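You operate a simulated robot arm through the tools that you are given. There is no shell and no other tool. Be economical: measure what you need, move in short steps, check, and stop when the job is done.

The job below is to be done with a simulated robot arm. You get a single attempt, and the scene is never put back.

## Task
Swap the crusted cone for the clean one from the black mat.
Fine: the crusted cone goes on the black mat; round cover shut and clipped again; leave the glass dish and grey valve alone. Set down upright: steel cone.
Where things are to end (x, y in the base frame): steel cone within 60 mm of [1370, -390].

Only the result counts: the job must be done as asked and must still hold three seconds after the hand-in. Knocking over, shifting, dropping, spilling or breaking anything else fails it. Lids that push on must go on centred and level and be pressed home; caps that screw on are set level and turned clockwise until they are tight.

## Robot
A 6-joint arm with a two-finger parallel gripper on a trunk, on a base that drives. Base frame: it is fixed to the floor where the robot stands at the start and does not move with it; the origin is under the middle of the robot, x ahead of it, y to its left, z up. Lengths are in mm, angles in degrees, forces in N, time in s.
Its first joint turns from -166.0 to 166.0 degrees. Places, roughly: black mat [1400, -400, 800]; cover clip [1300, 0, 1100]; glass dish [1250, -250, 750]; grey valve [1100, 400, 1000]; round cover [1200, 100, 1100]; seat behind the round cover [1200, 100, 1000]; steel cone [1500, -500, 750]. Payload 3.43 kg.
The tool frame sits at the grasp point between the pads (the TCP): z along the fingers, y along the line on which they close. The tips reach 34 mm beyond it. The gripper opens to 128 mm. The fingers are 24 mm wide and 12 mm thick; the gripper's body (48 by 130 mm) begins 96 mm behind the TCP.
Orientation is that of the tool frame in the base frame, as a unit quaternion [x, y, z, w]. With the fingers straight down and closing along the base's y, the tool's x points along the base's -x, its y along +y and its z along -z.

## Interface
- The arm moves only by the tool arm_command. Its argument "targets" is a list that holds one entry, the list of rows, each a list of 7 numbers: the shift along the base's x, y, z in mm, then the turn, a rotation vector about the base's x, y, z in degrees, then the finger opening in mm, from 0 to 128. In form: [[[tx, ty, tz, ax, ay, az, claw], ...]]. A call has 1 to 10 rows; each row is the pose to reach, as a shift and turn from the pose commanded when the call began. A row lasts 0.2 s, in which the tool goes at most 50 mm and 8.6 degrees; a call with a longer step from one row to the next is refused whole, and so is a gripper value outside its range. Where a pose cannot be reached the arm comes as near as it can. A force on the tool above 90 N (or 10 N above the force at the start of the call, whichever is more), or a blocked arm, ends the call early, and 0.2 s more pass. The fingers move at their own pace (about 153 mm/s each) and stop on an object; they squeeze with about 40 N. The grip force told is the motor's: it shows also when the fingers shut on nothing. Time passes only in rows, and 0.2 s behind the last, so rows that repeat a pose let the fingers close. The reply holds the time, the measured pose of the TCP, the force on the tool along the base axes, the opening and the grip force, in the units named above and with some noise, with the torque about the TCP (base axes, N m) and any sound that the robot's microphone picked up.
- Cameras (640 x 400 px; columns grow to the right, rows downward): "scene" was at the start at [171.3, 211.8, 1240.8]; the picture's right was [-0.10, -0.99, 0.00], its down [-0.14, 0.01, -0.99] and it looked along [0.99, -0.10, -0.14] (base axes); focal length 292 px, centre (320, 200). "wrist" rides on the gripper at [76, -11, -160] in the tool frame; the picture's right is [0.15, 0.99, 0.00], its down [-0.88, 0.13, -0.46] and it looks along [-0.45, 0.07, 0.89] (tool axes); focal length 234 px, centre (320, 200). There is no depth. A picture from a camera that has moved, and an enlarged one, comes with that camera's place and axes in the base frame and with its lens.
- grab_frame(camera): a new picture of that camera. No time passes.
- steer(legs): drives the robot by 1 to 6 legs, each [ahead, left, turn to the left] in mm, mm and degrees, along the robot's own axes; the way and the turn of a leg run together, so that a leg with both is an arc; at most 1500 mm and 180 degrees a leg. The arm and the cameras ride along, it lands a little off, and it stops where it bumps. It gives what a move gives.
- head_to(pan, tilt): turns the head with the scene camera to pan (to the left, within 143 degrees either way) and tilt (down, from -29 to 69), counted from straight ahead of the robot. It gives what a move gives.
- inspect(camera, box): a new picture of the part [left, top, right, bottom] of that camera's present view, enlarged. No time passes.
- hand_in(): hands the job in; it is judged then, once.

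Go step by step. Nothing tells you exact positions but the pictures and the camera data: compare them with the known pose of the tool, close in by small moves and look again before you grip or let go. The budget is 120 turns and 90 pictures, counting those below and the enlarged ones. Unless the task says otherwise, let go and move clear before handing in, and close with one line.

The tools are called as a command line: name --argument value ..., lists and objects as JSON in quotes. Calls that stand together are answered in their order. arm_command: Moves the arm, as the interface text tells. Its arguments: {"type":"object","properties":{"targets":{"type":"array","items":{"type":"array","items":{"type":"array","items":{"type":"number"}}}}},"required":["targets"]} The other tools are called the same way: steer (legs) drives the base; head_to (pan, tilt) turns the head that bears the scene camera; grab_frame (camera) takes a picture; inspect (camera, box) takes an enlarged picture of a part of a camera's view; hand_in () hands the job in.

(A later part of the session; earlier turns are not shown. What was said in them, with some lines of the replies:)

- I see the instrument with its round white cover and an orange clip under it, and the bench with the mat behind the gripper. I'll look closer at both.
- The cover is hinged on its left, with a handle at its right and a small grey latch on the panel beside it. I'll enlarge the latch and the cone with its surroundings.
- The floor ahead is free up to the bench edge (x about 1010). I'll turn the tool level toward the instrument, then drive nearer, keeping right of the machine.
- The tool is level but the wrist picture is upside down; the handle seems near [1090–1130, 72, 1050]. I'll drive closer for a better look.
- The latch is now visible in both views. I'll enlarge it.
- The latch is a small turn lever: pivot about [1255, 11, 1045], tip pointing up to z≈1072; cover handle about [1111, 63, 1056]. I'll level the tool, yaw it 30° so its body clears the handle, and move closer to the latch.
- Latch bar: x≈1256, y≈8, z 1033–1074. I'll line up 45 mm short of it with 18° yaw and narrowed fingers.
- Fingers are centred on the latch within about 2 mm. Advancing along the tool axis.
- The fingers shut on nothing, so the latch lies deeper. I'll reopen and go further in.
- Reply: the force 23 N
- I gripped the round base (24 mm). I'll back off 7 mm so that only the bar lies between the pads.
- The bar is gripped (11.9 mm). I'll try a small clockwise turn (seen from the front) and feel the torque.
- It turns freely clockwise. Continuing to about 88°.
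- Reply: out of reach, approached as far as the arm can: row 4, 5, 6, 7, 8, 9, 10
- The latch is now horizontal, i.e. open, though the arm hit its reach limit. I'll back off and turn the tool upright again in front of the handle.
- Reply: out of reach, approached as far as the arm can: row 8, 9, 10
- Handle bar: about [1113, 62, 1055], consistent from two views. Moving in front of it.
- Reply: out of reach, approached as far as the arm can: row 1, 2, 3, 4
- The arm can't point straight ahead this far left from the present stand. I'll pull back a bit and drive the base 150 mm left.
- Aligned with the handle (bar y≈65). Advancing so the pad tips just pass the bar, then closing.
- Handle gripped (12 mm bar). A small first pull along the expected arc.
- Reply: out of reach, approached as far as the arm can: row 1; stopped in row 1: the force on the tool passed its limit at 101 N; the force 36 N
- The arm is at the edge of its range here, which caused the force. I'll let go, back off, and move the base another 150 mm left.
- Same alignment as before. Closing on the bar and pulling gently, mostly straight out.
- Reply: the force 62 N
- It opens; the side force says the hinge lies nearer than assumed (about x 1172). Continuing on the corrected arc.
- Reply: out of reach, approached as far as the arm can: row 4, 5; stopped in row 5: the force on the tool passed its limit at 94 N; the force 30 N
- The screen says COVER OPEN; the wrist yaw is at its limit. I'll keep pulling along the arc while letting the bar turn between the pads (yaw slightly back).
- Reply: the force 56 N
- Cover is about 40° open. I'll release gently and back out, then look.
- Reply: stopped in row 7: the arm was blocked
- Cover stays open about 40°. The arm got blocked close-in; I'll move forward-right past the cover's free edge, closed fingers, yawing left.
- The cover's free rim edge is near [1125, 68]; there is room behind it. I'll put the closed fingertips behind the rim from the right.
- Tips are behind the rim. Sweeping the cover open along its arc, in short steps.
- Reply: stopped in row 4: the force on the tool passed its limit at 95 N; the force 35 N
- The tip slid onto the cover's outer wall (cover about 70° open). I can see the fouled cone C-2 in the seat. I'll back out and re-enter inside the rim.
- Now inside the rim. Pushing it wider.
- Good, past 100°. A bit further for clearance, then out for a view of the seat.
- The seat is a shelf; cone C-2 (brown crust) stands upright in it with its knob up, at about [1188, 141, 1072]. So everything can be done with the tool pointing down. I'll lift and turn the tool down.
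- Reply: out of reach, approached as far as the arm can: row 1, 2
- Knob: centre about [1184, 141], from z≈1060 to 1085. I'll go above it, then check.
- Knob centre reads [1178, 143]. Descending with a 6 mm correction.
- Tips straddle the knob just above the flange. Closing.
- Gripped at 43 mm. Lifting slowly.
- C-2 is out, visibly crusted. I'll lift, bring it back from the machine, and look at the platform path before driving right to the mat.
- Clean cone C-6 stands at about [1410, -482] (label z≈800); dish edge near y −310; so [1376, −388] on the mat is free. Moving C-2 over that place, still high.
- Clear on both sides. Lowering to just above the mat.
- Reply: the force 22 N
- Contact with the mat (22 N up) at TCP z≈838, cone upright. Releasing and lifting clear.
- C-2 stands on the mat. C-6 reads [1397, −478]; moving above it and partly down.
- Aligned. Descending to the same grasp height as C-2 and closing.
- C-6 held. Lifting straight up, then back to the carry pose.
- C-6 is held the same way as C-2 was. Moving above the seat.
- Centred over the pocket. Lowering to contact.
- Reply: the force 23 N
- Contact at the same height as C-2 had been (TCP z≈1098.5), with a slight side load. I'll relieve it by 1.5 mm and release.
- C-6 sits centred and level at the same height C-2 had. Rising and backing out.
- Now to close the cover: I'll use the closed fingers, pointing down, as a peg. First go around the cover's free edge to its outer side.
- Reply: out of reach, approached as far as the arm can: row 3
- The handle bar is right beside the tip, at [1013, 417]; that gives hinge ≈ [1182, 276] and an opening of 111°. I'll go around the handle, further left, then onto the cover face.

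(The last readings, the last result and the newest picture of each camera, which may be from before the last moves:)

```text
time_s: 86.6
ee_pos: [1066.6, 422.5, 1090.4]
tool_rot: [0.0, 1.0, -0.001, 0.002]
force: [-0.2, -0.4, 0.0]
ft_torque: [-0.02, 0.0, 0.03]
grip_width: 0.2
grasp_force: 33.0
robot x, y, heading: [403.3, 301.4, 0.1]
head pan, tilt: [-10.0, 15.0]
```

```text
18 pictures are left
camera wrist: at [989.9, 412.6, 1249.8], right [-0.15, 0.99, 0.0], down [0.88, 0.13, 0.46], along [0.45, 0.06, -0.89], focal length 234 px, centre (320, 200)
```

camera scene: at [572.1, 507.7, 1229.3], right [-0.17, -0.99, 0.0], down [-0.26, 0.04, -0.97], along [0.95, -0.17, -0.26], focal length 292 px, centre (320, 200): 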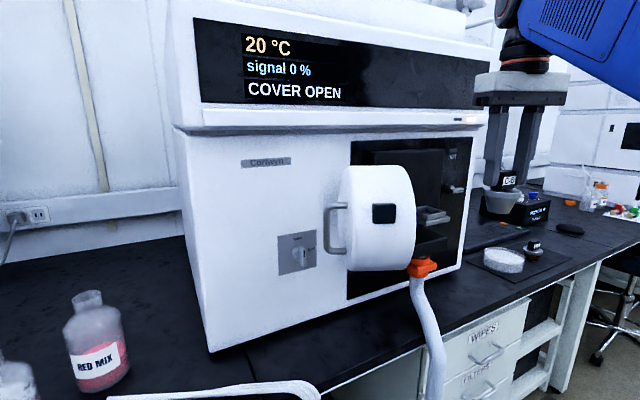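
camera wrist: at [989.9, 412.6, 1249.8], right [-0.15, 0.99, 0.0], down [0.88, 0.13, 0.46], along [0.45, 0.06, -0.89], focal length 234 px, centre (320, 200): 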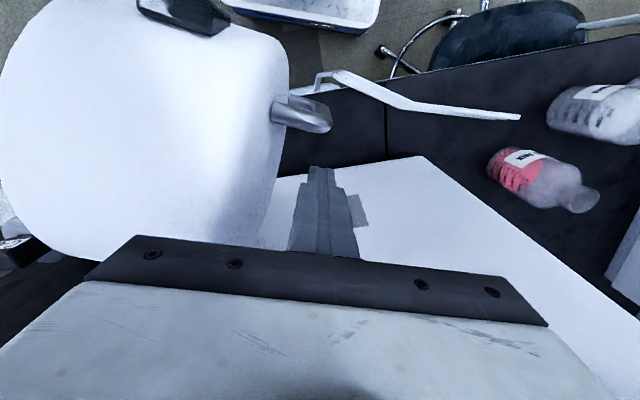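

Positioned on the face side, inside of the handle. Swinging the cover closed along its arc.

arm_command --targets '[[[-18, -32, 0, 0, 0, 0, 0], [-37, -60, 0, 0, 0, 0, 0], [-50, -88, 0, 0, 0, 0, 0], [-57, -118, 0, 0, 0, 0, 0], [-60, -148, 0, 0, 0, 0, 0], [-57, -178, 0, 0, 0, 0, 0], [-49, -208, 0, 0, 0, 0, 0], [-49, -208, 0, 0, 0, 0, 0]]]'

grab_frame --camera "scene"

```text
time_s: 88.4
ee_pos: [1016.6, 215.2, 1090.8]
tool_rot: [0.0, 1.0, -0.002, 0.003]
force: [-0.2, -0.9, -0.2]
ft_torque: [0.06, 0.03, 0.0]
grip_width: 0.2
grasp_force: 32.9
robot x, y, heading: [406.3, 304.0, 0.2]
head pan, tilt: [-10.0, 15.0]
```

```text
17 pictures are left
camera scene: at [572.0, 507.7, 1229.3], right [-0.17, -0.99, 0.0], down [-0.26, 0.04, -0.97], along [0.95, -0.16, -0.26], focal length 292 px, centre (320, 200)
```

scene: 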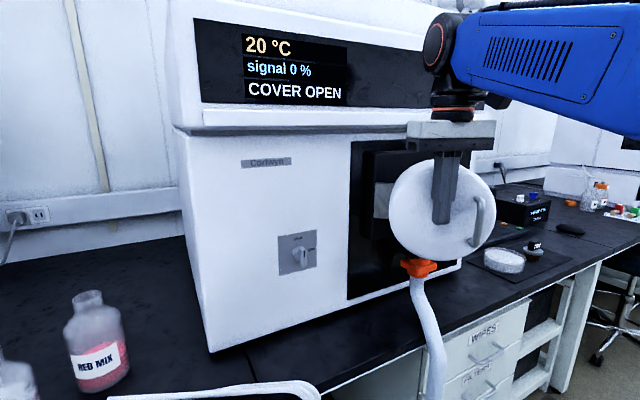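

Half closed. Continuing to the shut position.

arm_command --targets '[[[10, -20, 0, 0, 0, 0, 0], [22, -40, 0, 0, 0, 0, 0], [37, -58, 0, 0, 0, 0, 0], [53, -74, 0, 0, 0, 0, 0], [65, -83, 0, 0, 0, 0, 0], [78, -91, 0, 0, 0, 0, 0], [92, -98, 0, 0, 0, 0, 0], [102, -102, 0, 0, 0, 0, 0], [106, -104, 0, 0, 0, 0, 0], [110, -105, 0, 0, 0, 0, 0]]]'

grab_frame --camera "scene"

```text
time_s: 90.2
ee_pos: [1107.3, 114.9, 1092.9]
tool_rot: [-0.001, 1.0, -0.001, -0.002]
force: [-25.5, -0.1, 8.7]
ft_torque: [0.14, -0.97, 0.38]
grip_width: 0.0
grasp_force: 32.8
robot x, y, heading: [393.2, 304.9, 0.4]
head pan, tilt: [-10.0, 15.0]
stopped in row 8: the force on the tool passed its limit at 106 N (the readings are from after the stop); the commanded pose is now the measured one
```

```text
16 pictures are left
camera scene: at [569.4, 507.9, 1229.5], right [-0.17, -0.99, 0.0], down [-0.25, 0.04, -0.97], along [0.95, -0.16, -0.26], focal length 292 px, centre (320, 200)
```

scene: 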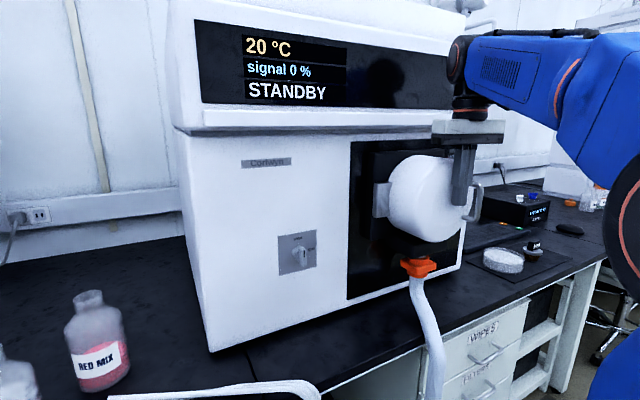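

The display reads STANDBY again, so the cover is shut. Now the clip: I'll back off and turn the tool level again to lift the latch lever from below.

arm_command --targets '[[[-35, 0, 0, 0, 0, 0, 0], [-75, 0, 0, 0, 0, 0, 0], [-85, 0, 0, 0, -8.5, 0, 0], [-85, 0, 0, 0, -17, 0, 0], [-85, 0, -5, 0, -25.5, 0, 0], [-85, 0, -10, 0, -34, 0, 0], [-85, 0, -15, 0, -42.5, 0, 0], [-85, 0, -20, 0, -51, 0, 0], [-85, 0, -25, 0, -59.5, 0, 0], [-85, 0, -30, 0, -68, 0, 0]]]'

arm_command --targets '[[[0, 0, -5, 0, -8, 0, 0], [0, 0, -10, 0, -15, 0, 0], [0, 0, -15, 0, -22, 0, 0], [0, 0, -15, 0, -22, 0, 0]]]'

steer --legs '[[-40, -170, 0]]'

grab_frame --camera "wrist"

```text
time_s: 92.4
ee_pos: [1026.1, 112.7, 1059.5]
tool_rot: [0.0, 0.83, 0.002, 0.558]
force: [-0.2, -0.3, 0.7]
ft_torque: [0.0, -0.01, 0.0]
grip_width: 0.3
grasp_force: 33.0
robot x, y, heading: [400.3, 302.3, 0.3]
head pan, tilt: [-10.0, 15.0]
```

```text
time_s: 93.4
ee_pos: [1039.0, 132.7, 1038.9]
tool_rot: [-0.022, 0.712, 0.036, 0.701]
force: [0.1, 0.3, -0.7]
ft_torque: [0.02, 0.02, 0.04]
grip_width: 0.0
grasp_force: 32.7
robot x, y, heading: [399.2, 304.9, 0.2]
head pan, tilt: [-10.0, 15.0]
```

```text
time_s: 94.8
ee_pos: [998.4, -38.1, 1039.7]
tool_rot: [-0.022, 0.711, 0.035, 0.701]
force: [-0.1, -0.7, -0.1]
ft_torque: [0.0, 0.0, 0.02]
grip_width: 0.1
grasp_force: 32.4
robot x, y, heading: [358.7, 132.0, -0.1]
head pan, tilt: [-10.0, 15.0]
```

```text
15 pictures are left
camera wrist: at [838.5, -60.9, 966.8], right [-0.08, 0.99, -0.13], down [-0.45, 0.08, 0.89], along [0.89, 0.13, 0.44], focal length 234 px, centre (320, 200)
```

wrist: 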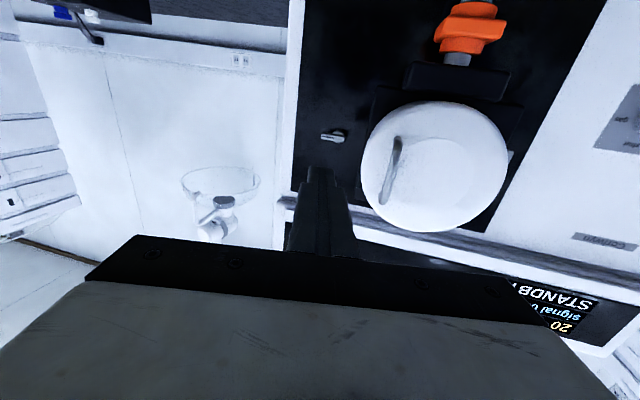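

Latch lever is visible pointing right. I'll yaw to 18° and go to a point just below and in front of the lever tip.

arm_command --targets '[[[40, 0, -5, 0, 0, 4, 0], [80, 0, -10, -0.5, -0.5, 8, 0], [120, 3, -20, -1, -1, 13.2, 0], [160, 6, -20, -1, -1, 13.2, 0], [197, 8, -20, -1, -1, 13.2, 0], [197, 8, -20, -1, -1, 13.2, 0]]]'

inspect --camera "wrist" --box '[240, 80, 400, 220]'

```text
time_s: 96.2
ee_pos: [1197.8, -21.6, 1019.8]
tool_rot: [-0.114, 0.699, 0.107, 0.698]
force: [0.1, 0.1, -0.1]
ft_torque: [-0.02, -0.01, -0.01]
grip_width: 0.1
grasp_force: 32.6
robot x, y, heading: [361.8, 133.2, -0.2]
head pan, tilt: [-10.0, 15.0]
```

```text
2.86 times, centred on (320, 150) of wrist
camera zoom: at [1049.0, -83.1, 945.1], right [-0.3, 0.94, -0.16], down [-0.47, -0.01, 0.88], along [0.83, 0.34, 0.45], focal length 669 px, centre (320, 343)
```

zoom: 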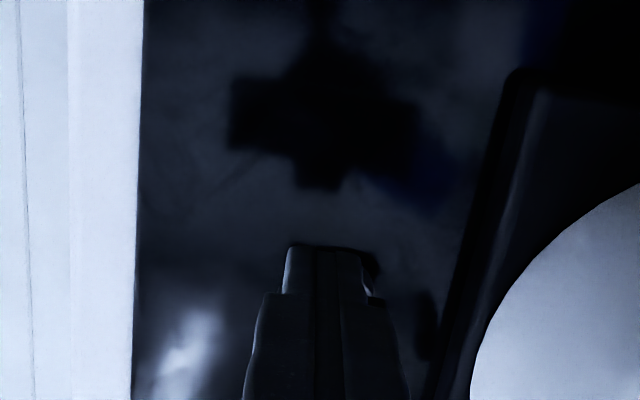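

arm_command --targets '[[[20, 0, 0, 0, 0, 0, 0], [41, 5.5, 0, 0, 0, 0, 0], [41, 5.5, 0, 0, 0, 0, 0]]]'

inspect --camera "wrist" --box '[260, 100, 380, 220]'

```text
time_s: 97.0
ee_pos: [1237.8, -16.9, 1020.2]
tool_rot: [-0.113, 0.699, 0.105, 0.698]
force: [0.6, -0.3, -0.3]
ft_torque: [0.02, -0.02, 0.0]
grip_width: 0.1
grasp_force: 33.2
robot x, y, heading: [365.1, 131.4, 0.1]
head pan, tilt: [-10.0, 15.0]
```

```text
3.33 times, centred on (320, 160) of wrist
camera zoom: at [1089.4, -77.7, 945.1], right [-0.3, 0.94, -0.16], down [-0.47, -0.01, 0.88], along [0.83, 0.34, 0.45], focal length 781 px, centre (320, 333)
```

zoom: 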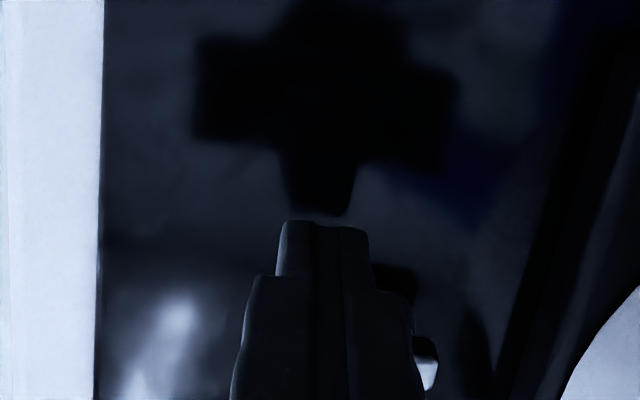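

Peg is just below the lever, right of the pivot. Pushing up and round in an arc to bring the lever upright.

arm_command --targets '[[[0, 0, 8, 0, 0, 0, 0], [0, -3, 14, 0, 0, 0, 0], [0, -5, 21, 0, 0, 0, 0], [0, -5.4, 29, 0, 0, 0, 0], [0, -3.7, 36, 0, 0, 0, 0], [0, 0, 42.6, 0, 0, 0, 0], [0, 4, 47, 0, 0, 0, 0], [0, 4, 47, 0, 0, 0, 0]]]'

inspect --camera "wrist" --box '[260, 100, 380, 220]'

```text
time_s: 98.8
ee_pos: [1238.2, -14.1, 1067.8]
tool_rot: [-0.112, 0.699, 0.106, 0.698]
force: [0.2, 0.4, -0.1]
ft_torque: [-0.03, -0.02, 0.01]
grip_width: 0.0
grasp_force: 32.5
robot x, y, heading: [361.3, 129.5, -0.0]
head pan, tilt: [-10.0, 15.0]
```

```text
3.33 times, centred on (320, 160) of wrist
camera zoom: at [1089.3, -73.9, 992.1], right [-0.3, 0.94, -0.16], down [-0.47, -0.01, 0.88], along [0.83, 0.34, 0.45], focal length 781 px, centre (320, 333)
```

zoom: 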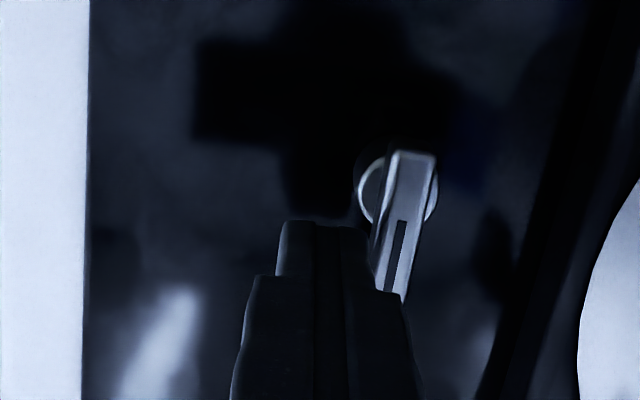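

The lever looks upright again. A slight extra nudge to make sure it is home.

arm_command --targets '[[[0, 1.5, 0, 0, 0, 0, 0], [0, 3, 0, 0, 0, 0, 0], [0, 3, 0, 0, 0, 0, 0]]]'

inspect --camera "wrist" --box '[260, 100, 380, 220]'

```text
time_s: 99.6
ee_pos: [1237.9, -10.9, 1068.0]
tool_rot: [-0.113, 0.699, 0.106, 0.698]
force: [-0.2, -2.2, 0.9]
ft_torque: [0.03, 0.0, -0.03]
grip_width: 0.0
grasp_force: 32.9
robot x, y, heading: [358.6, 131.2, -0.0]
head pan, tilt: [-10.0, 15.0]
```

```text
3.33 times, centred on (320, 160) of wrist
camera zoom: at [1089.4, -71.1, 992.1], right [-0.3, 0.94, -0.16], down [-0.47, -0.01, 0.88], along [0.83, 0.34, 0.45], focal length 781 px, centre (320, 333)
```

zoom: 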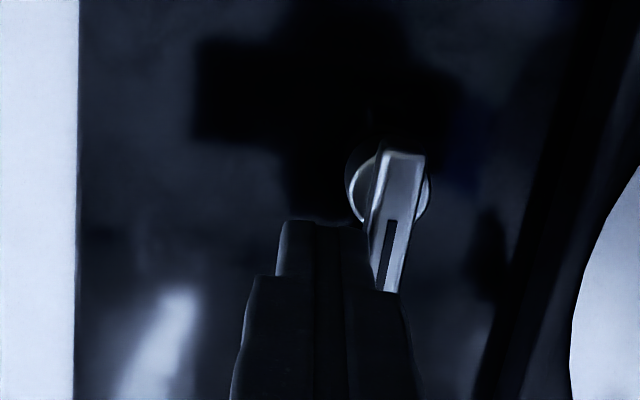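

The lever is upright as it was at the start. Backing straight out and checking everything.

arm_command --targets '[[[0, -8, 0, 0, 0, 0, 0], [-35, -22, 0, 0, 0, 0, 0], [-75, -38, 0, 0, 0, 0, 0], [-115, -60, 0, 0, 0, 0, 0], [-150, -90, 0, 0, 0, 0, 0], [-190, -110, 0, 0, 0, 0, 0], [-190, -110, 0, 0, 0, 0, 0]]]'

steer --legs '[[-120, -150, 0]]'

grab_frame --camera "scene"

inspect --camera "wrist" --box '[320, 60, 500, 240]'

```text
time_s: 101.2
ee_pos: [1047.2, -120.7, 1067.4]
tool_rot: [-0.113, 0.699, 0.106, 0.698]
force: [0.2, 0.2, -0.9]
ft_torque: [-0.01, 0.0, 0.03]
grip_width: 0.0
grasp_force: 33.5
robot x, y, heading: [360.7, 134.9, -0.0]
head pan, tilt: [-10.0, 15.0]
```

```text
time_s: 102.8
ee_pos: [927.6, -270.3, 1068.8]
tool_rot: [-0.112, 0.699, 0.105, 0.698]
force: [0.4, -0.8, -0.3]
ft_torque: [0.01, -0.01, -0.01]
grip_width: 0.0
grasp_force: 33.1
robot x, y, heading: [238.8, -18.3, 0.1]
head pan, tilt: [-10.0, 15.0]
```

```text
10 pictures are left
camera scene: at [411.5, 187.8, 1229.3], right [-0.17, -0.99, 0.0], down [-0.26, 0.04, -0.97], along [0.95, -0.17, -0.26], focal length 292 px, centre (320, 200)
```

scene: 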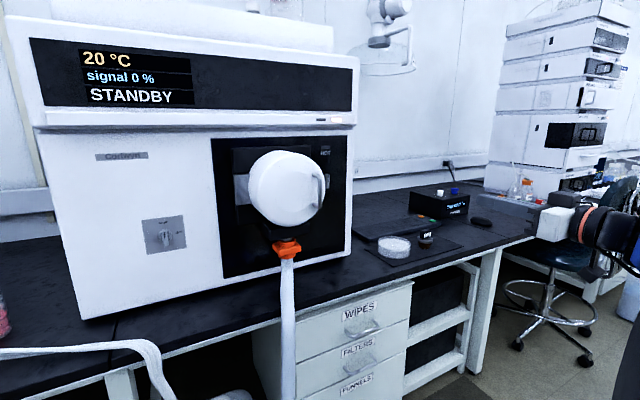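

```text
2.22 times, centred on (410, 150) of wrist
camera zoom: at [779.0, -330.8, 993.3], right [-0.3, 0.94, -0.16], down [-0.47, -0.01, 0.88], along [0.83, 0.34, 0.45], focal length 520 px, centre (120, 311)
```

zoom: 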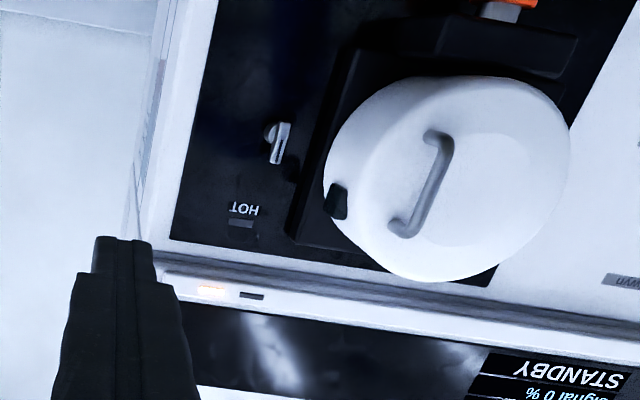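

inspect --camera "scene" --box '[230, 130, 350, 250]'

inspect --camera "scene" --box '[350, 200, 480, 280]'

```text
3.33 times, centred on (290, 190) of scene
camera zoom: at [411.5, 187.8, 1229.3], right [-0.17, -0.99, 0.0], down [-0.26, 0.04, -0.97], along [0.95, -0.17, -0.26], focal length 974 px, centre (420, 233)
```

zoom: 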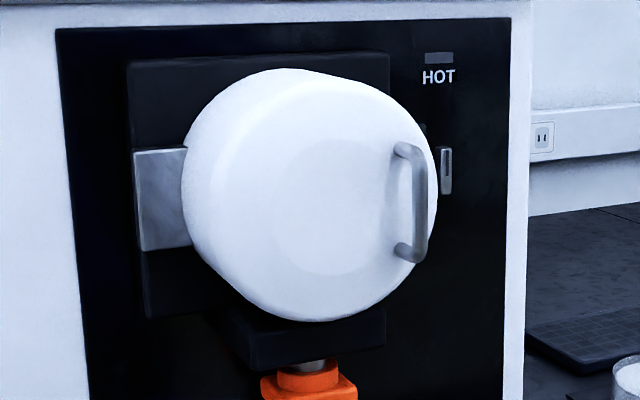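

```text
4.92 times, centred on (415, 240) of scene
camera zoom: at [411.5, 187.8, 1229.3], right [-0.17, -0.99, 0.0], down [-0.26, 0.04, -0.97], along [0.95, -0.17, -0.26], focal length 1438 px, centre (-148, 3)
```

zoom: 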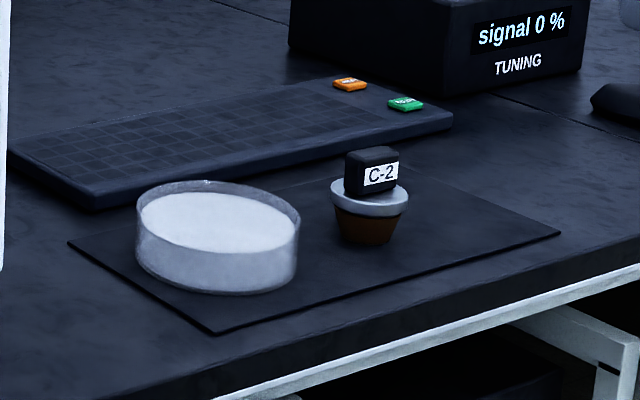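

The cover is shut with its handle back at [1113, 64]. The latch is upright, C-2 stands upright on the mat, and the dish and valve were not touched. Handing in.

hand_in

```text
The job is handed in.
```

The cones are swapped: clean cone C-6 is in the seat. Crusted cone C-2 stands upright on the black mat at about [1375, -392], within the 60 mm limit. The round cover is shut, with the display back to STANDBY, and its clip lever is back in its starting upright position. I did not touch the glass dish or grey valve.
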